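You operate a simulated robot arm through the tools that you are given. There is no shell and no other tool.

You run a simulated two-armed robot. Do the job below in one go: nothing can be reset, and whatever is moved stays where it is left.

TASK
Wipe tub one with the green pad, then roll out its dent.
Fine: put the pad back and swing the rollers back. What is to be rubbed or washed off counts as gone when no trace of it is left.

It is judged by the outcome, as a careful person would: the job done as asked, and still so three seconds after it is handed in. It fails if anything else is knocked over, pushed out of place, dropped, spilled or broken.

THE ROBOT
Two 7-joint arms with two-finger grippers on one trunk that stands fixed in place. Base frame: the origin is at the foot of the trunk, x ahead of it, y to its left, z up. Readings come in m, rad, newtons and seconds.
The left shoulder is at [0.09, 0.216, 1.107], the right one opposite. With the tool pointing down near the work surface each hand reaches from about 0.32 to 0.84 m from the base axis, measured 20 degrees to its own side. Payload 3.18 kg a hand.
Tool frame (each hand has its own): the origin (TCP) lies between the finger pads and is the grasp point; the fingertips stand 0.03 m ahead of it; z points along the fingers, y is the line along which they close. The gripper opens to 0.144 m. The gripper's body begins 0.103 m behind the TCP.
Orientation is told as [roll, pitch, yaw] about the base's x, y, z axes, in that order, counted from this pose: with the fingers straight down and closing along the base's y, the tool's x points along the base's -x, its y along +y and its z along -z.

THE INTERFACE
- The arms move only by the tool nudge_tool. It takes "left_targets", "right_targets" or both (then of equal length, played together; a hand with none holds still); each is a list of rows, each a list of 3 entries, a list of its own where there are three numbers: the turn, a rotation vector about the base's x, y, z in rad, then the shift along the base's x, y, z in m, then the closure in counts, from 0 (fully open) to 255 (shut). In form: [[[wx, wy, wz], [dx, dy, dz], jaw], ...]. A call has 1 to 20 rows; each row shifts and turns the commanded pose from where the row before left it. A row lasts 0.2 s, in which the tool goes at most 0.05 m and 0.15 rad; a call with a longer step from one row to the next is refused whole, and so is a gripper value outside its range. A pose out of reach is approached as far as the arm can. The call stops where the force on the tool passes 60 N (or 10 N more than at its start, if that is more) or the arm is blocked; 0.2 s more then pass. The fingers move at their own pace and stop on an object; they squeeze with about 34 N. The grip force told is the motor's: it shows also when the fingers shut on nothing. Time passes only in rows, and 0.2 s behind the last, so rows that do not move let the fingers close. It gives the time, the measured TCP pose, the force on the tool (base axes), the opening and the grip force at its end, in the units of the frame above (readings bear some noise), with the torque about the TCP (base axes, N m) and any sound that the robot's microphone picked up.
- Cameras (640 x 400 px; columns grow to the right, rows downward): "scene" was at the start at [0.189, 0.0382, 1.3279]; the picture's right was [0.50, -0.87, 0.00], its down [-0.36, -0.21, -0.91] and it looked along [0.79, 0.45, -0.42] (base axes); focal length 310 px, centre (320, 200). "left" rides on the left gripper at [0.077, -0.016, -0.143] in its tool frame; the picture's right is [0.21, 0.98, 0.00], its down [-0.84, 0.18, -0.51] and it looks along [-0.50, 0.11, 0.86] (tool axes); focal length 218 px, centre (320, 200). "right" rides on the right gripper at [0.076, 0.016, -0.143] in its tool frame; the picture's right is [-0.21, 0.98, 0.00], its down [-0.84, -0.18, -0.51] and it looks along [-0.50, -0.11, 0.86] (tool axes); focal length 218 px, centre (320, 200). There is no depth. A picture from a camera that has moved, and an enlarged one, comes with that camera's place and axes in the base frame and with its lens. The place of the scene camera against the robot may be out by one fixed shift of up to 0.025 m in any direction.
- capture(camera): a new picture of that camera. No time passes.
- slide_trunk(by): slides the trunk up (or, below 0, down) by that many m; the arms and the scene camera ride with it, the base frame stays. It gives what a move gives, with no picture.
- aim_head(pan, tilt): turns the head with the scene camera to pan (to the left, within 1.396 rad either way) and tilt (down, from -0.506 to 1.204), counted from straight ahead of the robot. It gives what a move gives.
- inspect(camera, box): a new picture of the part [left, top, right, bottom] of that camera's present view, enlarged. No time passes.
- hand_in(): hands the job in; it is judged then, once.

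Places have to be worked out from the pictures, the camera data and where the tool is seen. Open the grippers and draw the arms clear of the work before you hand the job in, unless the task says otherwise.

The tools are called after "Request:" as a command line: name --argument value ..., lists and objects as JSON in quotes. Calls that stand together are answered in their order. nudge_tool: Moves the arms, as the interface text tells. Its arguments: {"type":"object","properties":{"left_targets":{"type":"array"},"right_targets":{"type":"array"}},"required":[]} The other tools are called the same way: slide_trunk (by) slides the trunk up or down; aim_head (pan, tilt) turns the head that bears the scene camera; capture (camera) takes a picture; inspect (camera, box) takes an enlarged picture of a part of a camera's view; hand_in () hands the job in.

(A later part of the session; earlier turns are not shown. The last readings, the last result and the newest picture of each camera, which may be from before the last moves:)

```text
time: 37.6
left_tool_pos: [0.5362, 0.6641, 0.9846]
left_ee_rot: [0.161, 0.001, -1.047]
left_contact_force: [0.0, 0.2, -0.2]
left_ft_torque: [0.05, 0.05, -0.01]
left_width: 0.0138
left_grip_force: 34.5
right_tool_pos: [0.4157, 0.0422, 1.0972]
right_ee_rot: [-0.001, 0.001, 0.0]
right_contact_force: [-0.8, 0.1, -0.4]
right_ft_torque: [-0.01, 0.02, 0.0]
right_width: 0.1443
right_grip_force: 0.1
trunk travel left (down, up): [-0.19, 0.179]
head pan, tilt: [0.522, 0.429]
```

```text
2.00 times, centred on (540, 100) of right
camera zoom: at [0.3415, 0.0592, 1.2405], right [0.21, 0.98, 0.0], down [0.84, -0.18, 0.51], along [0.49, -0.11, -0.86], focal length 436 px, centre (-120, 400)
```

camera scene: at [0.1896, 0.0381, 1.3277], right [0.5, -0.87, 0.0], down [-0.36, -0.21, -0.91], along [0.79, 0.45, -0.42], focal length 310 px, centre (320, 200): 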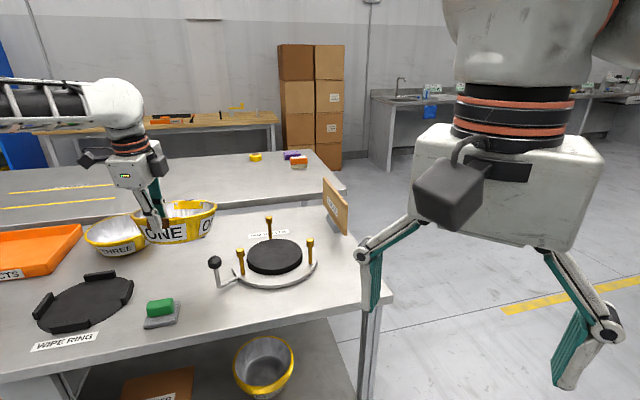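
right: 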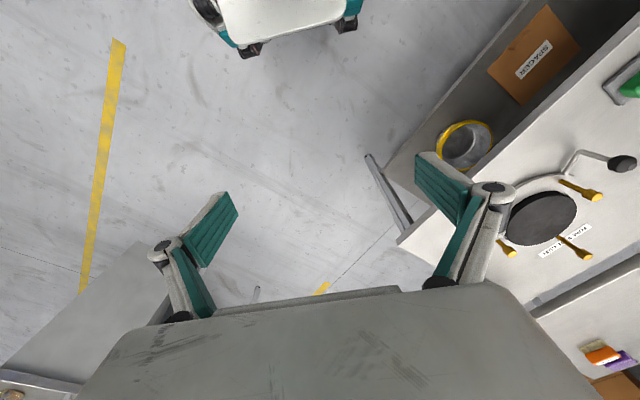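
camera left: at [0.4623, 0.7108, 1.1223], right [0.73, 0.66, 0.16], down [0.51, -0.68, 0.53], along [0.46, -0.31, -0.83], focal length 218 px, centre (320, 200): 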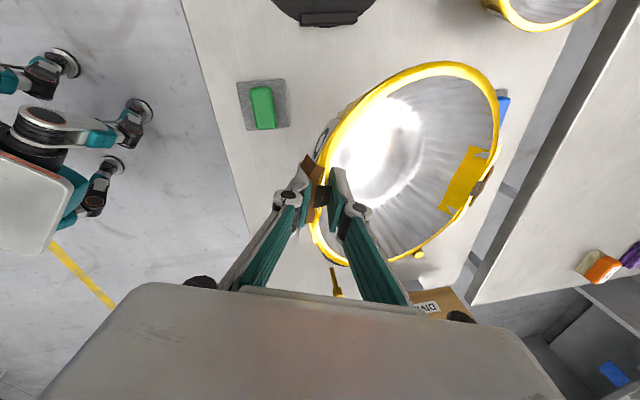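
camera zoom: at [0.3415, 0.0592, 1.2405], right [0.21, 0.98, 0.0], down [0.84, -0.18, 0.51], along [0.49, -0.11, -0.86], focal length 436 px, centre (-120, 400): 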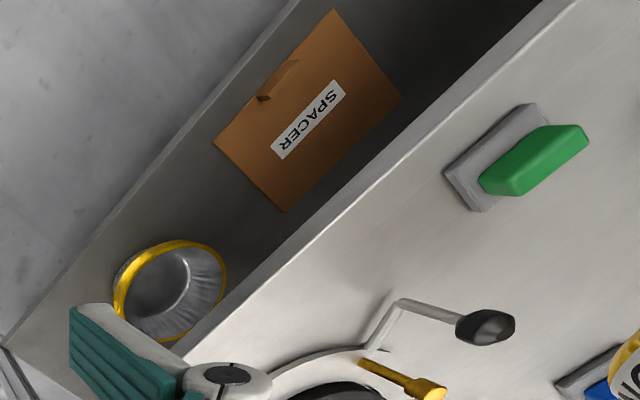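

The picture shows the far side hanging lower (≈11°): I turned the tool the wrong way. I tilt it +0.2 rad the other way to level the tub and carry on to a hover over the roller disk, finishing the −30° turn.

Request:
nudge_tool --left_targets '[[[0.05, -0.0866, 0], [0, 0, 0.005], 255], [[0.05, -0.0866, 0], [0, 0, 0.005], 255], [[0, 0, -0.0374], [0.0252, -0.0191, 0], 255], [[0, 0, -0.0374], [0.0252, -0.0191, 0], 255], [[0, 0, -0.0374], [0.0252, -0.0191, 0], 255], [[0, 0, -0.0374], [0.0252, -0.0191, 0], 255], [[0, 0, -0.0374], [0.0252, -0.0191, 0], 255], [[0, 0, -0.0374], [0.0252, -0.0191, 0], 255], [[0, 0, -0.0374], [0.0252, -0.0191, 0], 255]]'

Request:
capture --camera "left"

Request:
capture --camera "right"

Request:
inspect --camera "scene" --box '[180, 130, 380, 300]'

```text
time: 39.6
left_tool_pos: [0.7062, 0.5286, 0.9941]
left_ee_rot: [0.359, 0.0, -1.308]
left_contact_force: [0.3, -0.3, -0.2]
left_ft_torque: [-0.02, 0.03, 0.0]
left_width: 0.0137
left_grip_force: 34.1
right_tool_pos: [0.4167, 0.0425, 1.0972]
right_ee_rot: [-0.001, 0.001, 0.0]
right_contact_force: [1.3, -0.3, -0.5]
right_ft_torque: [0.03, 0.0, 0.01]
right_width: 0.1439
right_grip_force: 0.2
trunk travel left (down, up): [-0.19, 0.179]
head pan, tilt: [0.522, 0.429]
```

```text
taken
camera left: at [0.6232, 0.5856, 1.1215], right [0.83, 0.44, 0.34], down [0.21, -0.82, 0.54], along [0.52, -0.38, -0.77], focal length 218 px, centre (320, 200)
```

left: 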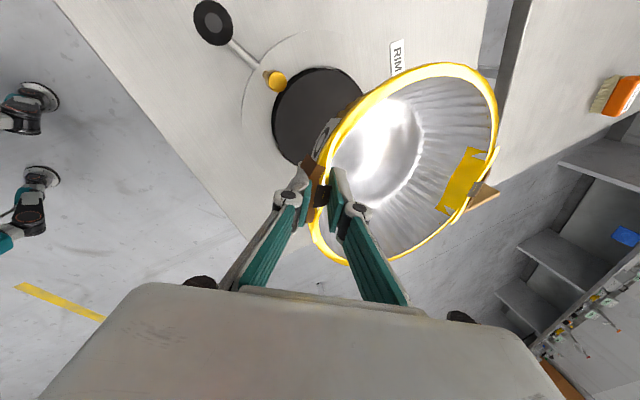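

```text
taken
camera right: at [0.3415, 0.0591, 1.2404], right [0.21, 0.98, 0.0], down [0.84, -0.18, 0.51], along [0.49, -0.11, -0.86], focal length 218 px, centre (320, 200)
```

right: 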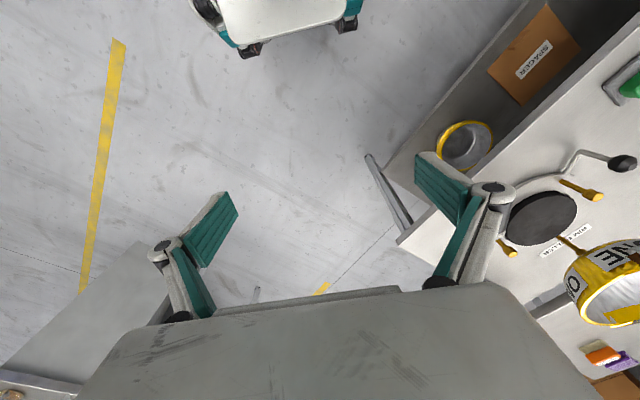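

```text
2.35 times, centred on (280, 215) of scene
camera zoom: at [0.1896, 0.038, 1.3277], right [0.5, -0.87, 0.0], down [-0.36, -0.21, -0.91], along [0.79, 0.45, -0.42], focal length 730 px, centre (414, 165)
```

zoom: 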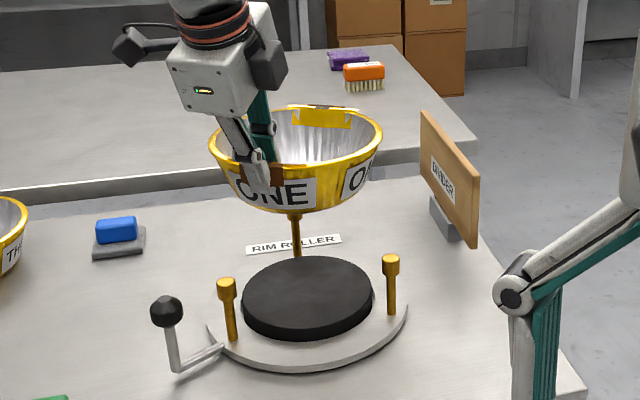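

Now the tub is level (within ~1°). Its centre works out at TCP + [0.086, 0.027], so I need the TCP near [0.714, 0.527] to centre it on the disk. I take still readings to beat the noise.

Request:
nudge_tool --left_targets '[[[0, 0, 0], [0, 0, 0], 255]]'

Request:
inspect --camera "left" --box '[180, 0, 520, 280]'

```text
time: 40.0
left_tool_pos: [0.7063, 0.5284, 0.9946]
left_ee_rot: [0.361, 0.001, -1.309]
left_contact_force: [-0.5, -0.4, -0.6]
left_ft_torque: [0.02, 0.02, 0.0]
left_width: 0.0137
left_grip_force: 33.7
right_tool_pos: [0.4166, 0.0434, 1.0979]
right_ee_rot: [0.0, 0.003, 0.0]
right_contact_force: [0.3, -0.2, 0.4]
right_ft_torque: [0.03, 0.01, 0.02]
right_width: 0.1435
right_grip_force: 0.0
trunk travel left (down, up): [-0.19, 0.179]
head pan, tilt: [0.522, 0.429]
```

```text
1.43 times, centred on (350, 140) of left
camera zoom: at [0.6228, 0.5858, 1.1218], right [0.83, 0.44, 0.34], down [0.21, -0.82, 0.54], along [0.52, -0.38, -0.77], focal length 312 px, centre (277, 286)
```

zoom: 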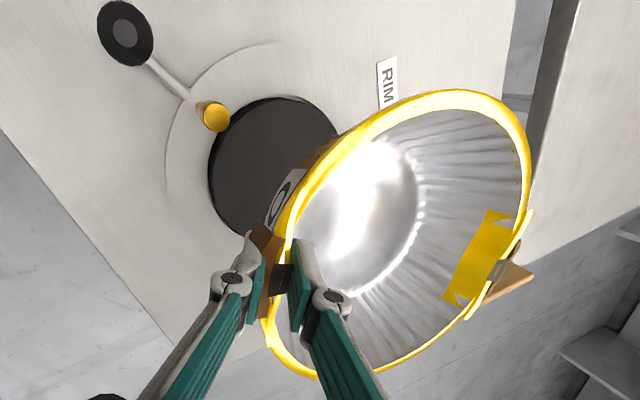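

The readings repeat, so the TCP is at [0.706, 0.528]. I shift +8 mm in x and lower by 6 cm, keeping the tub's bottom above the roller tops, then compare against the posts.

Request:
nudge_tool --left_targets '[[[0, 0, 0], [0.004, -0.001, -0.02], 255], [[0, 0, 0], [0.004, 0, -0.02], 255], [[0, 0, 0], [0, 0, -0.018], 255], [[0, 0, 0], [0, 0, 0], 255]]'

Request:
capture --camera "left"

Request:
inspect --camera "scene" --box '[200, 170, 350, 300]'

Request:
inspect --camera "right" --box '[440, 120, 640, 340]'

```text
time: 41.0
left_tool_pos: [0.7139, 0.5295, 0.9395]
left_ee_rot: [0.362, -0.002, -1.308]
left_contact_force: [0.7, 0.4, 0.4]
left_ft_torque: [-0.02, 0.02, 0.01]
left_width: 0.0137
left_grip_force: 33.3
right_tool_pos: [0.4169, 0.0428, 1.0982]
right_ee_rot: [0.0, 0.001, 0.0]
right_contact_force: [-0.3, 0.4, -0.2]
right_ft_torque: [0.01, 0.03, -0.03]
right_width: 0.144
right_grip_force: 0.1
trunk travel left (down, up): [-0.19, 0.179]
head pan, tilt: [0.522, 0.429]
```

```text
taken
camera left: at [0.6305, 0.5866, 1.0666], right [0.83, 0.44, 0.35], down [0.21, -0.82, 0.54], along [0.52, -0.38, -0.77], focal length 218 px, centre (320, 200)
```

left: 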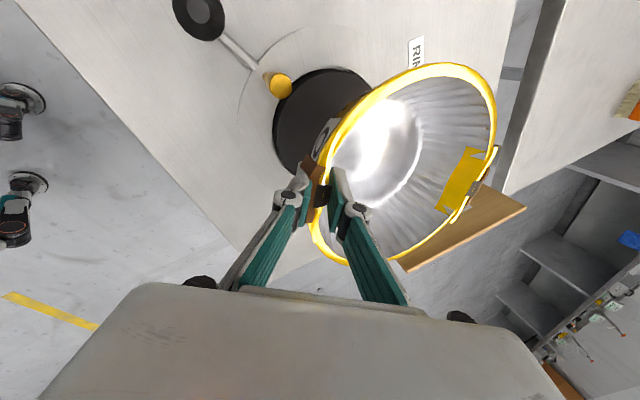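

```text
3.08 times, centred on (275, 235) of scene
camera zoom: at [0.1887, 0.038, 1.328], right [0.5, -0.87, 0.0], down [-0.36, -0.21, -0.91], along [0.79, 0.45, -0.42], focal length 954 px, centre (458, 92)
```

zoom: 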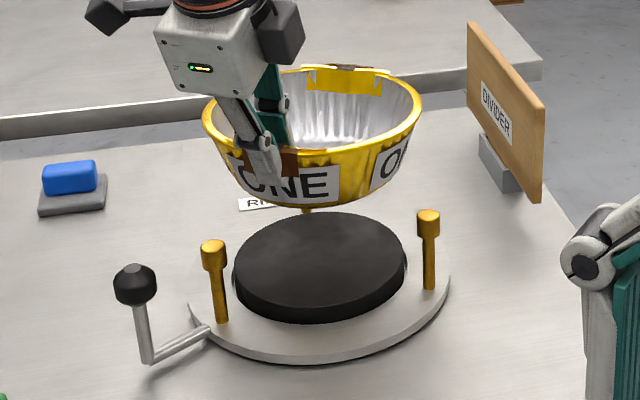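

```text
1.82 times, centred on (540, 230) of right
camera zoom: at [0.3406, 0.0591, 1.241], right [0.21, 0.98, 0.0], down [0.84, -0.18, 0.51], along [0.5, -0.11, -0.86], focal length 397 px, centre (-80, 146)
```

zoom: 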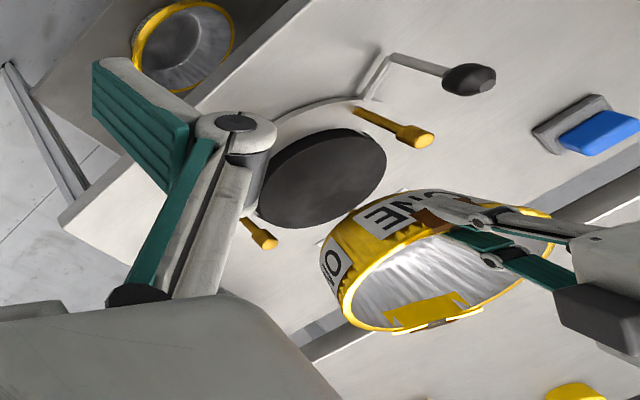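

The scene view puts the tub's centre within a few mm of the disk's centre. I lower another 5.5 cm and re-check the gaps to the posts.

Request:
nudge_tool --left_targets '[[[0, 0, 0], [0, 0, -0.02], 255], [[0, 0, 0], [0, 0, -0.02], 255], [[0, 0, 0], [0, 0, -0.015], 255], [[0, 0, 0], [0, 0, 0], 255]]'

Request:
capture --camera "left"

Request:
inspect --camera "scene" --box '[210, 190, 340, 300]'

Request:
inspect --camera "right" --box '[480, 140, 640, 300]'

```text
time: 42.0
left_tool_pos: [0.7181, 0.5287, 0.8831]
left_ee_rot: [0.362, 0.0, -1.309]
left_contact_force: [0.8, -0.3, -0.2]
left_ft_torque: [0.04, 0.0, 0.02]
left_width: 0.0137
left_grip_force: 34.2
right_tool_pos: [0.4155, 0.0437, 1.0977]
right_ee_rot: [0.0, 0.003, -0.001]
right_contact_force: [0.2, 0.5, -0.7]
right_ft_torque: [-0.03, -0.02, -0.05]
right_width: 0.1442
right_grip_force: 0.0
trunk travel left (down, up): [-0.19, 0.179]
head pan, tilt: [0.522, 0.429]
```

```text
taken
camera left: at [0.6334, 0.5857, 1.011], right [0.83, 0.44, 0.34], down [0.21, -0.82, 0.54], along [0.52, -0.38, -0.77], focal length 218 px, centre (320, 200)
```

left: 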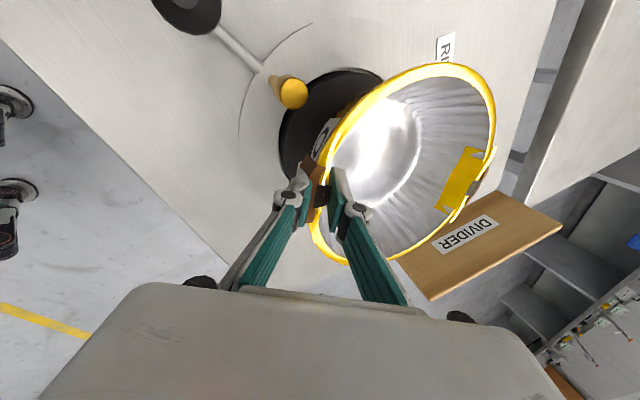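

```text
3.64 times, centred on (275, 245) of scene
camera zoom: at [0.1887, 0.0381, 1.328], right [0.5, -0.87, 0.0], down [-0.36, -0.21, -0.91], along [0.79, 0.45, -0.42], focal length 1128 px, centre (484, 36)
```

zoom: 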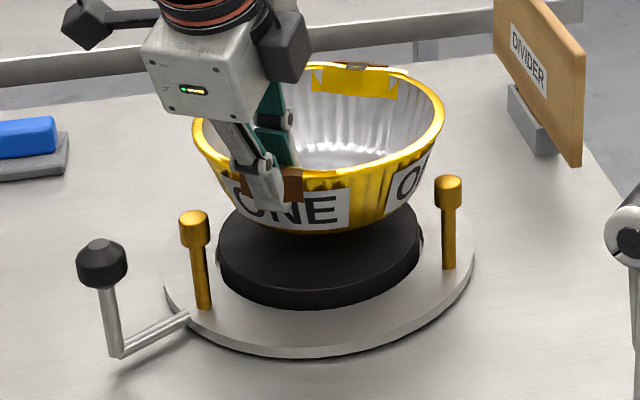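

```text
2.50 times, centred on (560, 220) of right
camera zoom: at [0.3406, 0.0592, 1.241], right [0.21, 0.98, 0.0], down [0.84, -0.18, 0.51], along [0.5, -0.11, -0.86], focal length 546 px, centre (-280, 150)
```

zoom: 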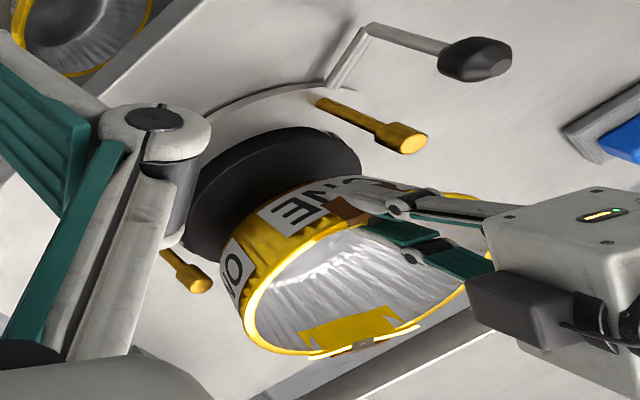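

The estimates agree that the tub should go ≈5–6 mm back in −x. I correct that and lower to just above the disk.

Request:
nudge_tool --left_targets '[[[0, 0, 0], [-0.006, -0.001, -0.01], 255], [[0, 0, 0], [0, 0, -0.012], 255], [[0, 0, 0], [0, 0, 0], 255]]'

Request:
inspect --camera "scene" --box '[210, 190, 340, 300]'

Request:
inspect --camera "right" --box '[480, 140, 640, 300]'

Request:
inspect --camera "left" --box '[220, 30, 520, 270]'

```text
time: 42.8
left_tool_pos: [0.7109, 0.5272, 0.8607]
left_ee_rot: [0.36, -0.003, -1.309]
left_contact_force: [0.6, -0.6, 0.6]
left_ft_torque: [0.01, 0.0, 0.0]
left_width: 0.0138
left_grip_force: 33.8
right_tool_pos: [0.4162, 0.0432, 1.0968]
right_ee_rot: [0.001, 0.001, 0.001]
right_contact_force: [-0.8, 0.5, -0.7]
right_ft_torque: [-0.01, 0.01, -0.02]
right_width: 0.144
right_grip_force: 0.0
trunk travel left (down, up): [-0.19, 0.179]
head pan, tilt: [0.522, 0.429]
```

```text
3.64 times, centred on (275, 245) of scene
camera zoom: at [0.1887, 0.0381, 1.328], right [0.5, -0.87, 0.0], down [-0.36, -0.21, -0.91], along [0.79, 0.45, -0.42], focal length 1128 px, centre (484, 36)
```

zoom: 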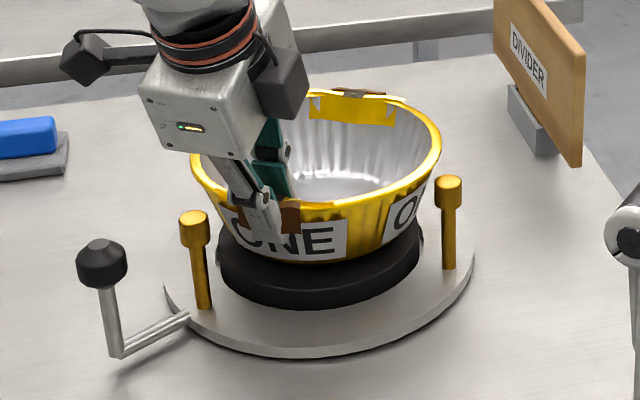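

```text
2.50 times, centred on (560, 220) of right
camera zoom: at [0.3406, 0.0592, 1.241], right [0.21, 0.98, 0.0], down [0.84, -0.18, 0.51], along [0.5, -0.11, -0.86], focal length 546 px, centre (-280, 150)
```

zoom: 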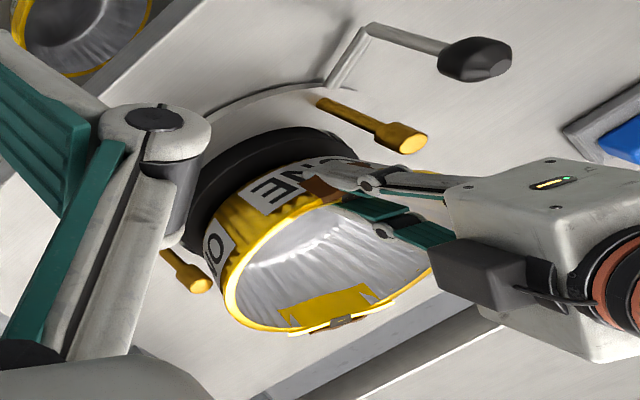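

```text
1.67 times, centred on (370, 150) of left
camera zoom: at [0.6266, 0.5847, 0.9883], right [0.83, 0.44, 0.34], down [0.21, -0.82, 0.54], along [0.52, -0.38, -0.77], focal length 364 px, centre (237, 283)
```

zoom: 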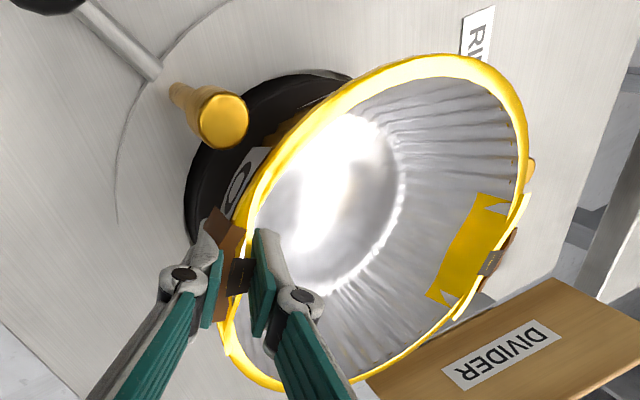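

All three cameras now agree the tub is centred on the disk within about 3 mm. I lower in small steps until it touches.

Request:
nudge_tool --left_targets '[[[0, 0, 0], [0, 0, -0.004], 255], [[0, 0, 0], [0, 0, -0.003], 255]]'

```text
time: 43.4
left_tool_pos: [0.711, 0.53, 0.8541]
left_ee_rot: [0.364, -0.002, -1.308]
left_contact_force: [-0.2, 0.0, 1.4]
left_ft_torque: [0.15, -0.24, 0.0]
left_width: 0.0136
left_grip_force: 33.8
right_tool_pos: [0.4162, 0.0433, 1.0985]
right_ee_rot: [0.0, 0.001, 0.002]
right_contact_force: [-0.4, 0.6, -0.1]
right_ft_torque: [0.0, -0.01, -0.03]
right_width: 0.1439
right_grip_force: 0.0
trunk travel left (down, up): [-0.19, 0.179]
head pan, tilt: [0.522, 0.429]
```

The far edge has just touched (1.4 N, small torque). I lower 2 mm more.

Request:
nudge_tool --left_targets '[[[0, 0, 0], [0, 0, -0.002], 255]]'

Request:
inspect --camera "scene" --box '[210, 190, 340, 300]'

```text
time: 43.8
left_tool_pos: [0.709, 0.53, 0.8527]
left_ee_rot: [0.36, 0.0, -1.31]
left_contact_force: [-2.0, -1.8, 2.4]
left_ft_torque: [0.2, -0.25, 0.0]
left_width: 0.0138
left_grip_force: 34.2
right_tool_pos: [0.4166, 0.0434, 1.0974]
right_ee_rot: [0.001, 0.001, 0.0]
right_contact_force: [0.1, 0.3, 0.1]
right_ft_torque: [-0.02, -0.02, -0.02]
right_width: 0.1441
right_grip_force: 0.1
trunk travel left (down, up): [-0.19, 0.179]
head pan, tilt: [0.522, 0.429]
```

```text
3.64 times, centred on (275, 245) of scene
camera zoom: at [0.1885, 0.0379, 1.328], right [0.5, -0.87, 0.0], down [-0.36, -0.21, -0.91], along [0.79, 0.45, -0.42], focal length 1128 px, centre (484, 36)
```

zoom: 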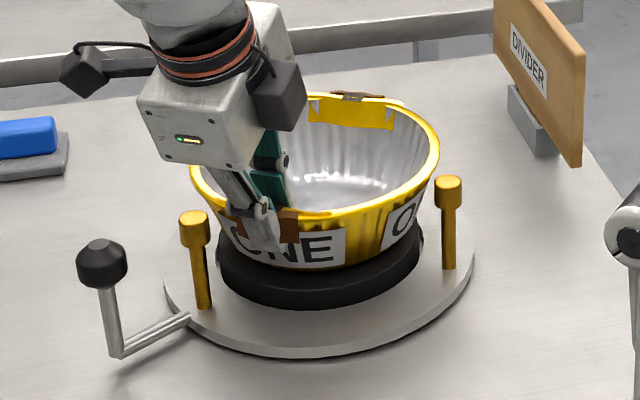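

The far edge bears first, so I add 0.025 rad of tilt (as the torque asks) while lowering 2 mm to seat the tub flat.

Request:
nudge_tool --left_targets '[[[0.0065, -0.0241, 0], [0, 0, -0.002], 255], [[0, 0, 0], [0, 0, -0.001], 255]]'

Request:
inspect --camera "scene" --box '[210, 190, 340, 300]'

```text
time: 44.4
left_tool_pos: [0.7095, 0.5299, 0.8501]
left_ee_rot: [0.388, 0.0, -1.31]
left_contact_force: [-1.7, -2.1, 6.2]
left_ft_torque: [0.37, 0.0, 0.15]
left_width: 0.0139
left_grip_force: 34.2
right_tool_pos: [0.4157, 0.0422, 1.0978]
right_ee_rot: [0.0, 0.0, -0.001]
right_contact_force: [0.4, -0.4, -0.7]
right_ft_torque: [-0.02, -0.03, -0.02]
right_width: 0.1438
right_grip_force: 0.1
trunk travel left (down, up): [-0.19, 0.179]
head pan, tilt: [0.522, 0.429]
```

```text
3.64 times, centred on (275, 245) of scene
camera zoom: at [0.1881, 0.0376, 1.3282], right [0.5, -0.87, 0.0], down [-0.36, -0.21, -0.91], along [0.79, 0.45, -0.42], focal length 1128 px, centre (484, 36)
```

zoom: 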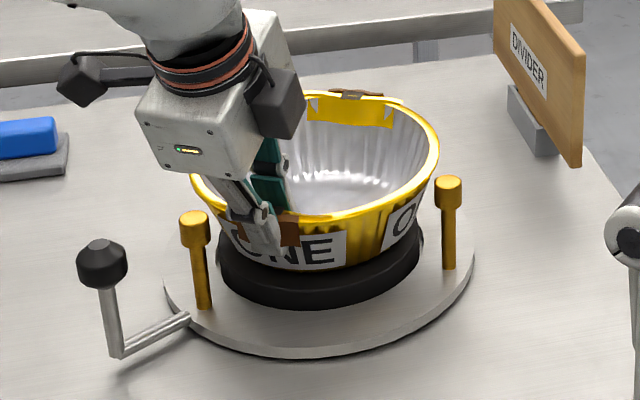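

Pressing 6 N; the torque shows the left edge bearing more, so I roll the tool slightly (0.018 rad) to seat the tub evenly.

Request:
nudge_tool --left_targets '[[[0.0174, 0.0047, 0], [0.001, 0.001, 0], 255], [[0, 0, 0], [0, 0, 0], 255]]'

```text
time: 45.0
left_tool_pos: [0.7101, 0.5294, 0.85]
left_ee_rot: [0.386, 0.017, -1.308]
left_contact_force: [-1.4, -3.6, 5.4]
left_ft_torque: [-0.23, -0.04, -0.07]
left_width: 0.0139
left_grip_force: 34.4
right_tool_pos: [0.4162, 0.0433, 1.0967]
right_ee_rot: [0.003, 0.001, 0.001]
right_contact_force: [0.6, -0.1, 0.8]
right_ft_torque: [-0.02, 0.0, 0.0]
right_width: 0.1437
right_grip_force: 0.1
trunk travel left (down, up): [-0.19, 0.179]
head pan, tilt: [0.522, 0.429]
```

The contact is now balanced (tub flat on the disk). I open the fingers to release it.

Request:
nudge_tool --left_targets '[[[0, 0, 0], [0, 0, 0], 225], [[0, 0, 0], [0, 0, 0], 200], [[0, 0, 0], [0, 0, 0], 170], [[0, 0, 0], [0, 0, 0], 140], [[0, 0, 0], [0, 0, 0], 140]]'

Request:
inspect --camera "scene" --box '[210, 190, 340, 300]'

Request:
inspect --camera "left" --box '[220, 30, 520, 270]'

```text
time: 46.2
left_tool_pos: [0.7103, 0.529, 0.8487]
left_ee_rot: [0.385, 0.018, -1.308]
left_contact_force: [-0.5, 0.7, 0.3]
left_ft_torque: [-0.02, 0.0, 0.0]
left_width: 0.0649
left_grip_force: 0.1
right_tool_pos: [0.416, 0.0429, 1.0964]
right_ee_rot: [-0.002, 0.001, 0.001]
right_contact_force: [0.1, 0.0, -0.2]
right_ft_torque: [0.0, 0.06, 0.01]
right_width: 0.144
right_grip_force: 0.0
trunk travel left (down, up): [-0.19, 0.179]
head pan, tilt: [0.522, 0.429]
```

```text
3.64 times, centred on (275, 245) of scene
camera zoom: at [0.189, 0.0382, 1.3279], right [0.5, -0.87, 0.0], down [-0.36, -0.21, -0.91], along [0.79, 0.45, -0.42], focal length 1128 px, centre (484, 36)
```

zoom: 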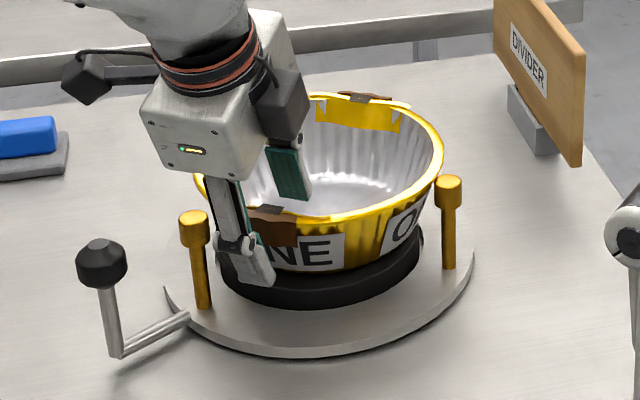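

```text
1.67 times, centred on (370, 150) of left
camera zoom: at [0.6244, 0.5834, 0.976], right [0.82, 0.43, 0.37], down [0.2, -0.83, 0.52], along [0.53, -0.36, -0.77], focal length 364 px, centre (237, 283)
```

zoom: 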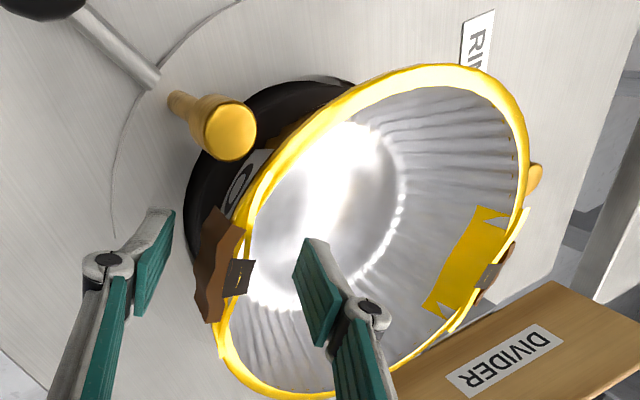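

The tub is released and stands on the disk. I back the fingers out along the tool axis, then rise clear.

Request:
nudge_tool --left_targets '[[[0, 0, 0], [-0.0055, -0.0015, 0.014], 140], [[0, 0, 0], [-0.011, -0.003, 0.028], 140], [[0, 0, 0], [-0.011, -0.003, 0.028], 140], [[0, 0, 0], [-0.011, -0.003, 0.028], 140], [[0, 0, 0], [-0.02, 0, 0.04], 140], [[0, 0, 0], [-0.02, 0, 0.04], 140]]'

Request:
capture --camera "left"

Request:
inspect --camera "scene" --box '[210, 190, 340, 300]'

Request:
inspect --camera "right" --box '[480, 140, 640, 300]'

```text
time: 47.6
left_tool_pos: [0.6312, 0.5162, 1.0286]
left_ee_rot: [0.384, 0.017, -1.31]
left_contact_force: [-0.5, -0.7, 0.7]
left_ft_torque: [0.0, -0.03, 0.04]
left_width: 0.0649
left_grip_force: 0.1
right_tool_pos: [0.4155, 0.0423, 1.0987]
right_ee_rot: [0.001, 0.001, 0.0]
right_contact_force: [-0.4, 0.5, -0.4]
right_ft_torque: [0.01, -0.03, -0.03]
right_width: 0.1439
right_grip_force: 0.0
trunk travel left (down, up): [-0.19, 0.179]
head pan, tilt: [0.522, 0.429]
```

```text
taken
camera left: at [0.5433, 0.5703, 1.155], right [0.82, 0.43, 0.37], down [0.2, -0.83, 0.52], along [0.53, -0.36, -0.77], focal length 218 px, centre (320, 200)
```

left: 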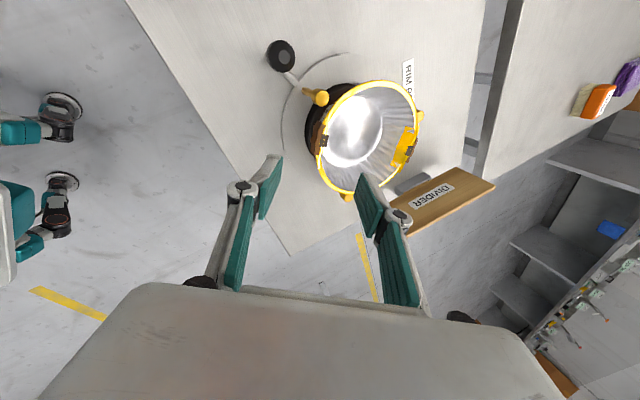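

```text
3.64 times, centred on (275, 245) of scene
camera zoom: at [0.1879, 0.0377, 1.3283], right [0.5, -0.87, 0.0], down [-0.36, -0.21, -0.91], along [0.79, 0.45, -0.42], focal length 1128 px, centre (484, 36)
```

zoom: 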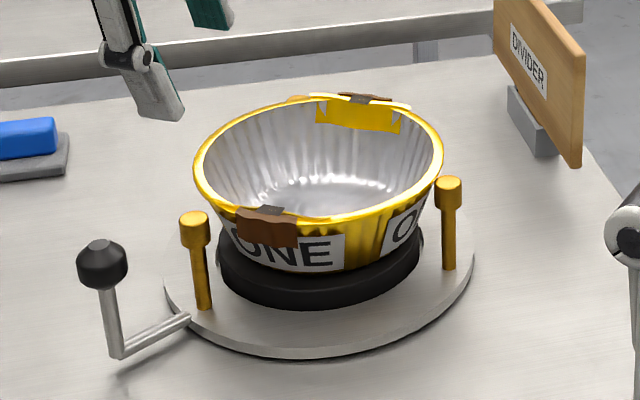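

```text
2.50 times, centred on (560, 220) of right
camera zoom: at [0.3398, 0.0588, 1.2415], right [0.21, 0.98, 0.0], down [0.84, -0.18, 0.51], along [0.5, -0.11, -0.86], focal length 546 px, centre (-280, 150)
```

zoom: 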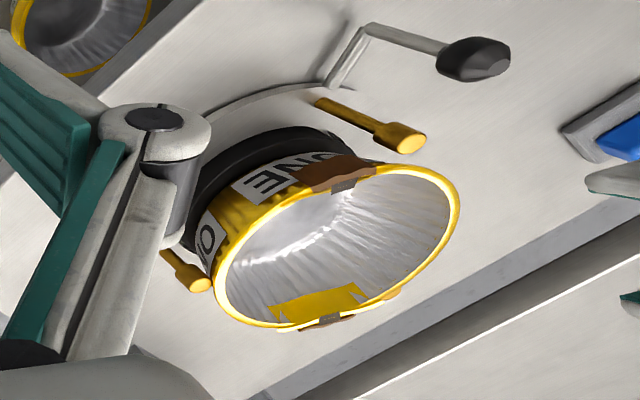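

The tub stands on the disk; the pictures suggest it is some 5 mm off-centre to the right. I straighten the tool, turn it to yaw −15° and look from above the lever side to measure this.

Request:
nudge_tool --left_targets '[[[-0.039, 0.1224, 0], [0, 0.01, 0.005], 140], [[-0.039, 0.1224, 0], [0, 0.01, 0.005], 140], [[-0.039, 0.1224, 0], [0, 0.01, 0.005], 140], [[0, 0, 0.1497], [0.005, 0.004, 0], 100], [[0, 0, 0.1497], [0.005, 0.004, 0], 100], [[0, 0, 0.1497], [0.005, 0.004, 0], 100], [[0, 0, 0.1497], [0.005, 0.004, 0], 100], [[0, 0, 0.1497], [0.005, 0.004, 0], 100], [[0, 0, 0.1497], [0.005, 0.004, 0], 100], [[0, 0, 0.1497], [0, 0, 0], 100]]'

Request:
capture --camera "left"

Request:
inspect --camera "left" --box '[220, 80, 420, 280]'

```text
time: 49.8
left_tool_pos: [0.663, 0.5717, 1.0412]
left_ee_rot: [0.001, -0.002, -0.261]
left_contact_force: [0.8, 0.2, -0.2]
left_ft_torque: [-0.01, -0.04, -0.02]
left_width: 0.0877
left_grip_force: 0.0
right_tool_pos: [0.4158, 0.0425, 1.0976]
right_ee_rot: [-0.001, 0.001, 0.0]
right_contact_force: [-0.6, -0.6, 0.1]
right_ft_torque: [0.0, -0.03, 0.02]
right_width: 0.1437
right_grip_force: 0.1
trunk travel left (down, up): [-0.19, 0.179]
head pan, tilt: [0.522, 0.429]
```

```text
taken
camera left: at [0.5835, 0.5764, 1.1841], right [0.05, 1.0, 0.0], down [0.86, -0.04, 0.51], along [0.51, -0.03, -0.86], focal length 218 px, centre (320, 200)
```

left: 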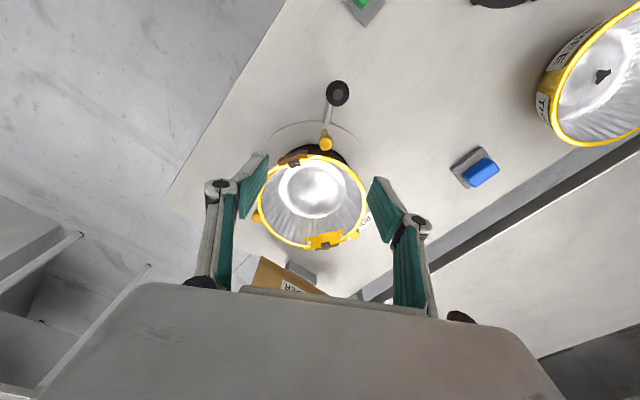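

```text
2.00 times, centred on (320, 180) of left
camera zoom: at [0.5835, 0.5764, 1.1841], right [0.05, 1.0, 0.0], down [0.86, -0.04, 0.51], along [0.51, -0.03, -0.86], focal length 436 px, centre (320, 240)
```

zoom: 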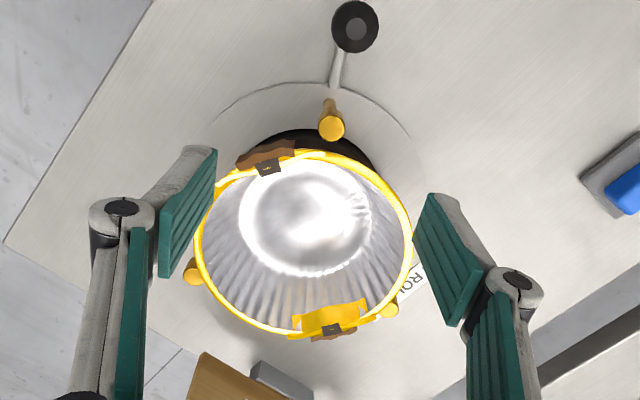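

I enlarge the tub and rollers more for measuring.

Request:
inspect --camera "left" --box '[240, 130, 390, 260]'

Request:
inspect --camera "left" --box '[280, 70, 380, 160]'

```text
3.08 times, centred on (315, 195) of left
camera zoom: at [0.5835, 0.5764, 1.1841], right [0.05, 1.0, 0.0], down [0.86, -0.04, 0.51], along [0.51, -0.03, -0.86], focal length 672 px, centre (335, 215)
```

zoom: 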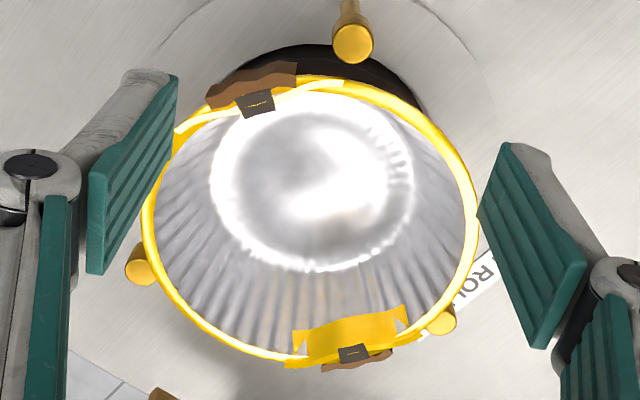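

```text
4.44 times, centred on (330, 115) of left
camera zoom: at [0.5835, 0.5764, 1.1841], right [0.05, 1.0, 0.0], down [0.86, -0.04, 0.51], along [0.51, -0.03, -0.86], focal length 970 px, centre (276, 578)
```

zoom: 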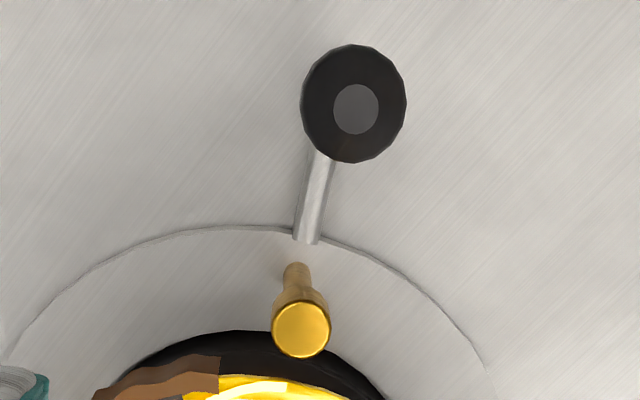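

Measured in one view: tub centre is ≈5 mm from the rollers' centre ([0.799, 0.551] against ≈[0.795, 0.551]) — inside the rollers' clearance. The knob's top is at ≈[0.614, 0.601, 0.837], on a 0.188 m arm. I move over the knob with the fingers set to close along its swing direction.

Request:
nudge_tool --left_targets '[[[0, 0, 0], [-0.0165, 0.0097, -0.035], 100], [[0, 0, 0], [-0.0165, 0.0097, -0.035], 100], [[0, 0, 0], [-0.0157, 0.0097, -0.035], 100], [[0, 0, 0], [0, 0, -0.03], 100]]'

Request:
capture --camera "left"

Request:
inspect --camera "scene" --box '[180, 180, 330, 300]'

```text
time: 50.8
left_tool_pos: [0.6138, 0.603, 0.9039]
left_ee_rot: [0.001, -0.002, -0.265]
left_contact_force: [0.2, -0.2, 0.0]
left_ft_torque: [0.0, 0.02, -0.05]
left_width: 0.0873
left_grip_force: 0.0
right_tool_pos: [0.4167, 0.043, 1.0971]
right_ee_rot: [-0.001, 0.0, -0.001]
right_contact_force: [0.2, 1.2, -0.3]
right_ft_torque: [0.0, 0.02, 0.0]
right_width: 0.144
right_grip_force: 0.1
trunk travel left (down, up): [-0.19, 0.179]
head pan, tilt: [0.522, 0.429]
```

```text
taken
camera left: at [0.5351, 0.608, 1.0457], right [0.05, 1.0, 0.0], down [0.86, -0.05, 0.51], along [0.51, -0.03, -0.86], focal length 218 px, centre (320, 200)
```

left: 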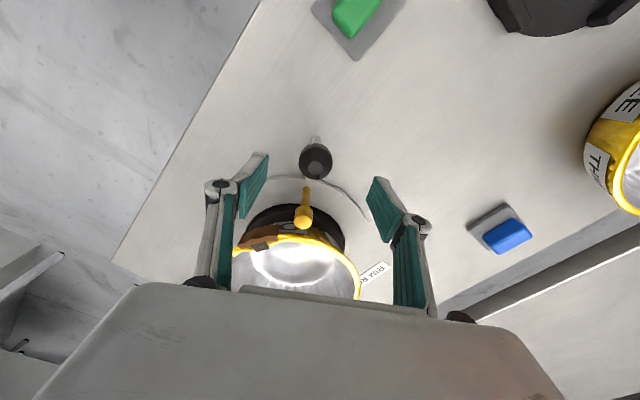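

```text
3.33 times, centred on (255, 240) of scene
camera zoom: at [0.1897, 0.0384, 1.3277], right [0.5, -0.87, 0.0], down [-0.36, -0.21, -0.91], along [0.79, 0.45, -0.42], focal length 1034 px, centre (537, 67)
```

zoom: 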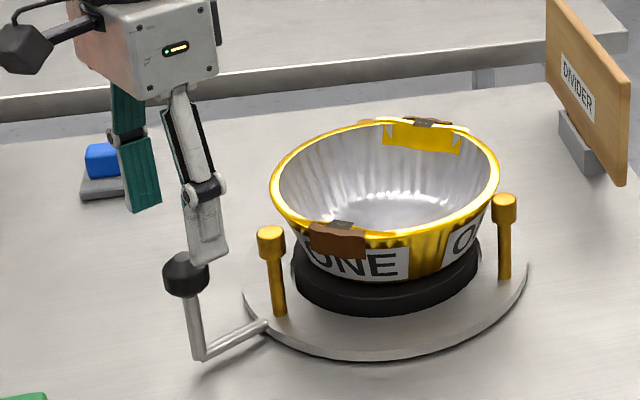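

The knob is straight below, 3 mm towards −y. I correct that and descend around it.

Request:
nudge_tool --left_targets '[[[0, 0, 0], [0, -0.003, -0.03], 100], [[0, 0, 0], [0, 0, -0.03], 100], [[0, 0, 0], [0, 0, -0.018], 100]]'

Request:
inspect --camera "left" --box '[220, 100, 420, 280]'

Request:
inspect --camera "scene" --box '[180, 180, 330, 300]'

```text
time: 51.6
left_tool_pos: [0.616, 0.6002, 0.8249]
left_ee_rot: [0.001, -0.001, -0.264]
left_contact_force: [0.0, 0.1, -0.7]
left_ft_torque: [-0.02, 0.03, 0.0]
left_width: 0.0875
left_grip_force: 0.1
right_tool_pos: [0.4173, 0.0431, 1.0971]
right_ee_rot: [0.0, 0.003, 0.0]
right_contact_force: [-0.2, 0.2, 0.1]
right_ft_torque: [-0.03, 0.01, 0.04]
right_width: 0.1441
right_grip_force: 0.0
trunk travel left (down, up): [-0.19, 0.179]
head pan, tilt: [0.522, 0.429]
```

```text
2.22 times, centred on (320, 190) of left
camera zoom: at [0.5365, 0.6041, 0.9686], right [0.05, 1.0, 0.0], down [0.86, -0.05, 0.51], along [0.51, -0.03, -0.86], focal length 485 px, centre (320, 222)
```

zoom: 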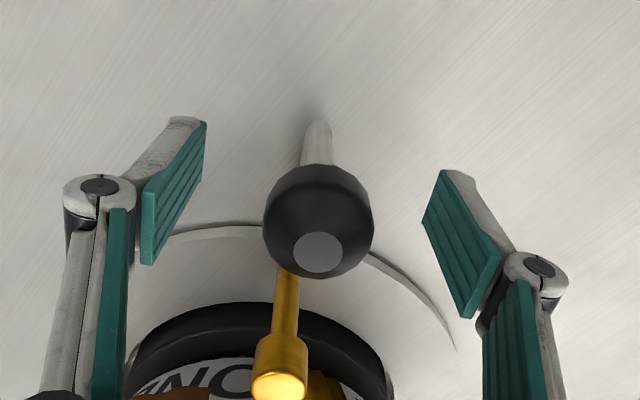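

```text
3.33 times, centred on (255, 240) of scene
camera zoom: at [0.1894, 0.0385, 1.3278], right [0.5, -0.87, 0.0], down [-0.36, -0.21, -0.91], along [0.79, 0.45, -0.42], focal length 1034 px, centre (537, 67)
```

zoom: 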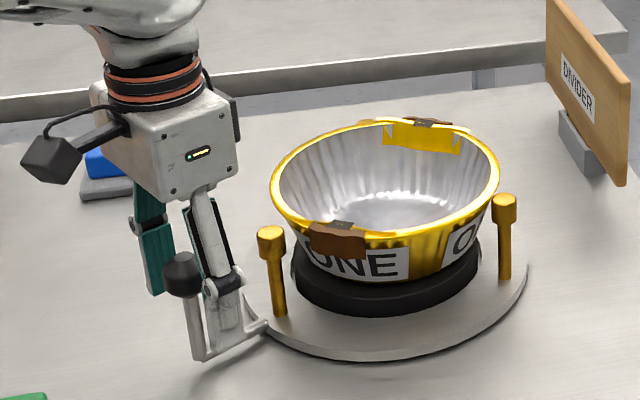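

The knob's body centre is at z≈0.837, so I raise the TCP to that height, centre on it and close.

Request:
nudge_tool --left_targets '[[[0, 0, 0], [-0.002, 0, 0.011], 100], [[0, 0, 0], [0, 0, 0], 150], [[0, 0, 0], [0, 0, 0], 200], [[0, 0, 0], [0, 0, 0], 255], [[0, 0, 0], [0, 0, 0], 255]]'

Request:
inspect --camera "left" --box '[220, 100, 420, 280]'

Request:
inspect --camera "scene" --box '[180, 180, 330, 300]'

```text
time: 52.8
left_tool_pos: [0.614, 0.6, 0.8397]
left_ee_rot: [0.0, -0.002, -0.264]
left_contact_force: [-3.1, -7.6, -4.2]
left_ft_torque: [-0.15, -0.24, -0.04]
left_width: 0.032
left_grip_force: 44.9
right_tool_pos: [0.4157, 0.0423, 1.0972]
right_ee_rot: [-0.001, 0.001, 0.001]
right_contact_force: [0.3, -0.1, 0.3]
right_ft_torque: [0.03, -0.02, -0.01]
right_width: 0.144
right_grip_force: 0.1
trunk travel left (down, up): [-0.19, 0.179]
head pan, tilt: [0.522, 0.429]
```

```text
2.22 times, centred on (320, 190) of left
camera zoom: at [0.5348, 0.6039, 0.9816], right [0.05, 1.0, 0.0], down [0.86, -0.05, 0.51], along [0.51, -0.03, -0.86], focal length 485 px, centre (320, 222)
```

zoom: 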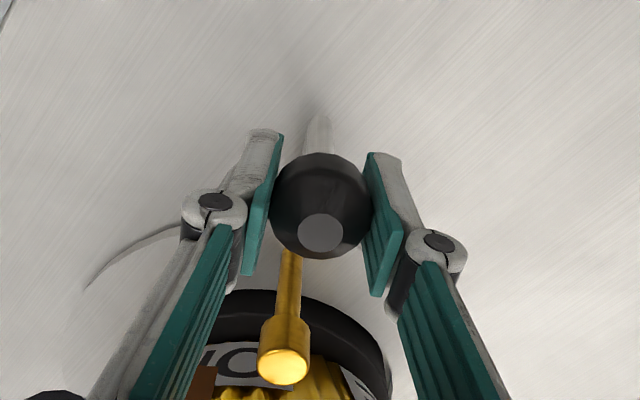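

```text
3.33 times, centred on (255, 240) of scene
camera zoom: at [0.189, 0.0378, 1.3279], right [0.5, -0.87, 0.0], down [-0.36, -0.21, -0.91], along [0.79, 0.45, -0.42], focal length 1034 px, centre (537, 67)
```

zoom: 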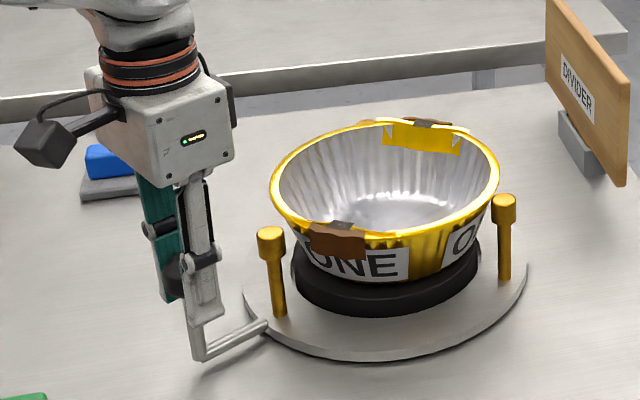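

The knob is held. I try the swing counter-clockwise (towards the robot's front side) with two small steps and watch the force.

Request:
nudge_tool --left_targets '[[[0, 0, 0.05], [-0.0023, -0.0092, 0], 255], [[0, 0, 0.05], [-0.0018, -0.0092, 0], 255]]'

Request:
inspect --camera "scene" --box '[180, 180, 330, 300]'

```text
time: 53.4
left_tool_pos: [0.6102, 0.5802, 0.839]
left_ee_rot: [-0.001, -0.003, -0.164]
left_contact_force: [8.5, -0.3, -2.7]
left_ft_torque: [0.19, 0.1, 0.23]
left_width: 0.0318
left_grip_force: 44.8
right_tool_pos: [0.418, 0.0427, 1.0977]
right_ee_rot: [0.0, 0.002, 0.001]
right_contact_force: [0.9, 0.0, 0.1]
right_ft_torque: [0.0, 0.02, -0.04]
right_width: 0.144
right_grip_force: 0.1
trunk travel left (down, up): [-0.19, 0.179]
head pan, tilt: [0.522, 0.429]
```

```text
3.33 times, centred on (255, 240) of scene
camera zoom: at [0.19, 0.0385, 1.3277], right [0.5, -0.87, 0.0], down [-0.36, -0.21, -0.91], along [0.79, 0.45, -0.42], focal length 1034 px, centre (537, 67)
```

zoom: 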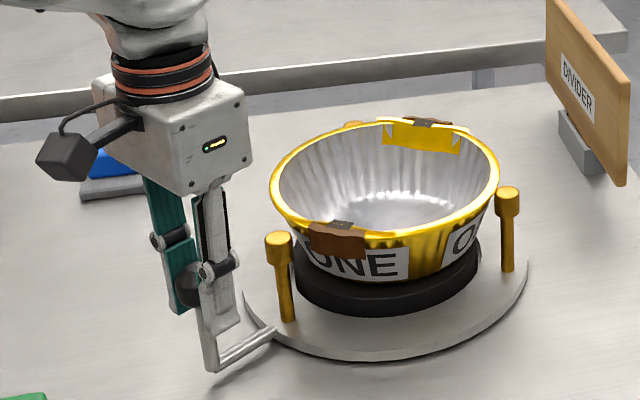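

It turns this way: the ring and rollers move and the tub stays put. A small radial pull (8.5 N) tells me to keep 1.5 mm closer to the centre. I continue along the arc.

Request:
nudge_tool --left_targets '[[[0, 0, 0.1], [-0.0007, -0.0187, 0], 255], [[0, 0, 0.1], [-0.0003, -0.0188, 0], 255], [[0, 0, 0.1], [0.0016, -0.0188, 0], 255]]'

Request:
inspect --camera "scene" --box '[180, 180, 330, 300]'

```text
time: 54.2
left_tool_pos: [0.6104, 0.5252, 0.839]
left_ee_rot: [0.003, 0.0, 0.138]
left_contact_force: [4.1, 0.2, -2.8]
left_ft_torque: [0.2, 0.56, -0.06]
left_width: 0.0319
left_grip_force: 44.9
right_tool_pos: [0.4177, 0.0435, 1.0977]
right_ee_rot: [-0.001, 0.004, 0.002]
right_contact_force: [-0.1, 1.0, 0.8]
right_ft_torque: [0.02, 0.0, -0.01]
right_width: 0.1439
right_grip_force: 0.0
trunk travel left (down, up): [-0.19, 0.179]
head pan, tilt: [0.522, 0.429]
```

```text
3.33 times, centred on (255, 240) of scene
camera zoom: at [0.1896, 0.0384, 1.3279], right [0.5, -0.87, 0.0], down [-0.36, -0.21, -0.91], along [0.79, 0.45, -0.42], focal length 1034 px, centre (537, 67)
```

zoom: 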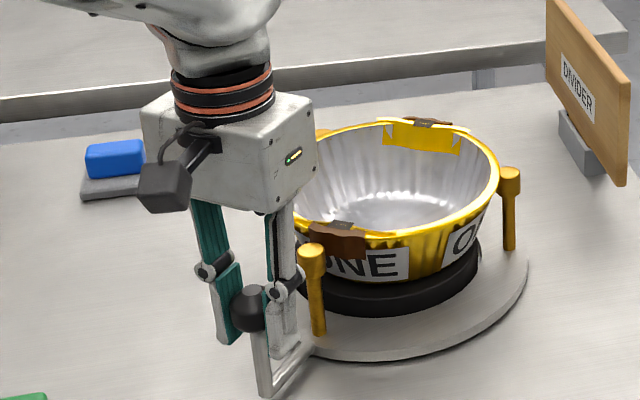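

Smooth so far (≈23° swung, low force), with roller A just at the near tab. I go on.

Request:
nudge_tool --left_targets '[[[0, 0, 0.1], [0.0034, -0.0185, 0], 255], [[0, 0, 0.1], [0.0052, -0.018, 0], 255], [[0, 0, 0.1], [0.0071, -0.0175, 0], 255]]'

Request:
inspect --camera "scene" --box '[180, 180, 330, 300]'

Request:
inspect --camera "left" --box '[200, 100, 640, 300]'

```text
time: 55.0
left_tool_pos: [0.6255, 0.4725, 0.8392]
left_ee_rot: [0.001, -0.001, 0.437]
left_contact_force: [17.4, 8.5, -10.7]
left_ft_torque: [0.41, -0.03, -0.08]
left_width: 0.032
left_grip_force: 44.4
right_tool_pos: [0.418, 0.0442, 1.0956]
right_ee_rot: [0.0, 0.004, 0.001]
right_contact_force: [-0.1, 0.0, 0.2]
right_ft_torque: [-0.01, -0.01, -0.03]
right_width: 0.1441
right_grip_force: 0.1
trunk travel left (down, up): [-0.19, 0.179]
head pan, tilt: [0.522, 0.429]
```

```text
3.33 times, centred on (255, 240) of scene
camera zoom: at [0.1916, 0.0394, 1.3272], right [0.5, -0.87, 0.0], down [-0.36, -0.21, -0.91], along [0.79, 0.45, -0.42], focal length 1034 px, centre (537, 67)
```

zoom: 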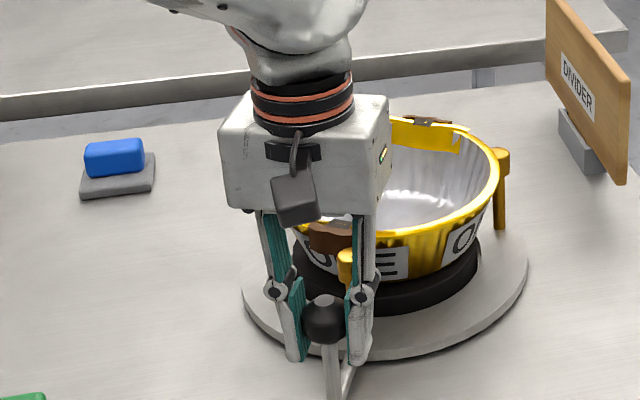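

```text
1.45 times, centred on (420, 200) of left
camera zoom: at [0.5619, 0.4241, 0.9817], right [-0.6, 0.8, 0.0], down [0.69, 0.52, 0.51], along [0.4, 0.31, -0.86], focal length 318 px, centre (174, 200)
```

zoom: 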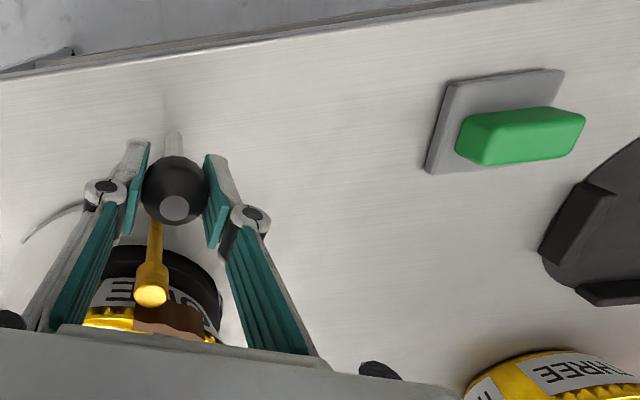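

About 40° swung with no tangential resistance, but a 19 N radial pull shows my arc is a bit wide; I correct 3 mm inward, 1.5 mm down, and continue.

Request:
nudge_tool --left_targets '[[[0, 0, 0.1], [0.0117, -0.0151, -0.0015], 255], [[0, 0, 0.1], [0.0104, -0.0157, 0], 255]]'

Request:
inspect --camera "scene" --box '[180, 180, 330, 300]'

```text
time: 55.6
left_tool_pos: [0.646, 0.437, 0.841]
left_ee_rot: [-0.002, -0.003, 0.637]
left_contact_force: [-1.3, -0.5, 7.8]
left_ft_torque: [-0.43, 1.04, 0.05]
left_width: 0.0315
left_grip_force: 44.3
right_tool_pos: [0.4149, 0.0423, 1.0982]
right_ee_rot: [-0.001, 0.0, 0.001]
right_contact_force: [-0.7, -0.8, -0.6]
right_ft_torque: [0.01, -0.02, 0.0]
right_width: 0.1441
right_grip_force: 0.1
trunk travel left (down, up): [-0.19, 0.179]
head pan, tilt: [0.522, 0.429]
```

```text
3.33 times, centred on (255, 240) of scene
camera zoom: at [0.1881, 0.0376, 1.3284], right [0.5, -0.87, 0.0], down [-0.36, -0.21, -0.91], along [0.79, 0.45, -0.42], focal length 1034 px, centre (537, 67)
```

zoom: 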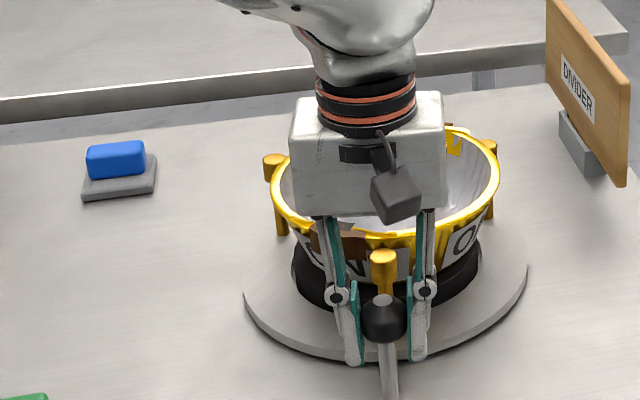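

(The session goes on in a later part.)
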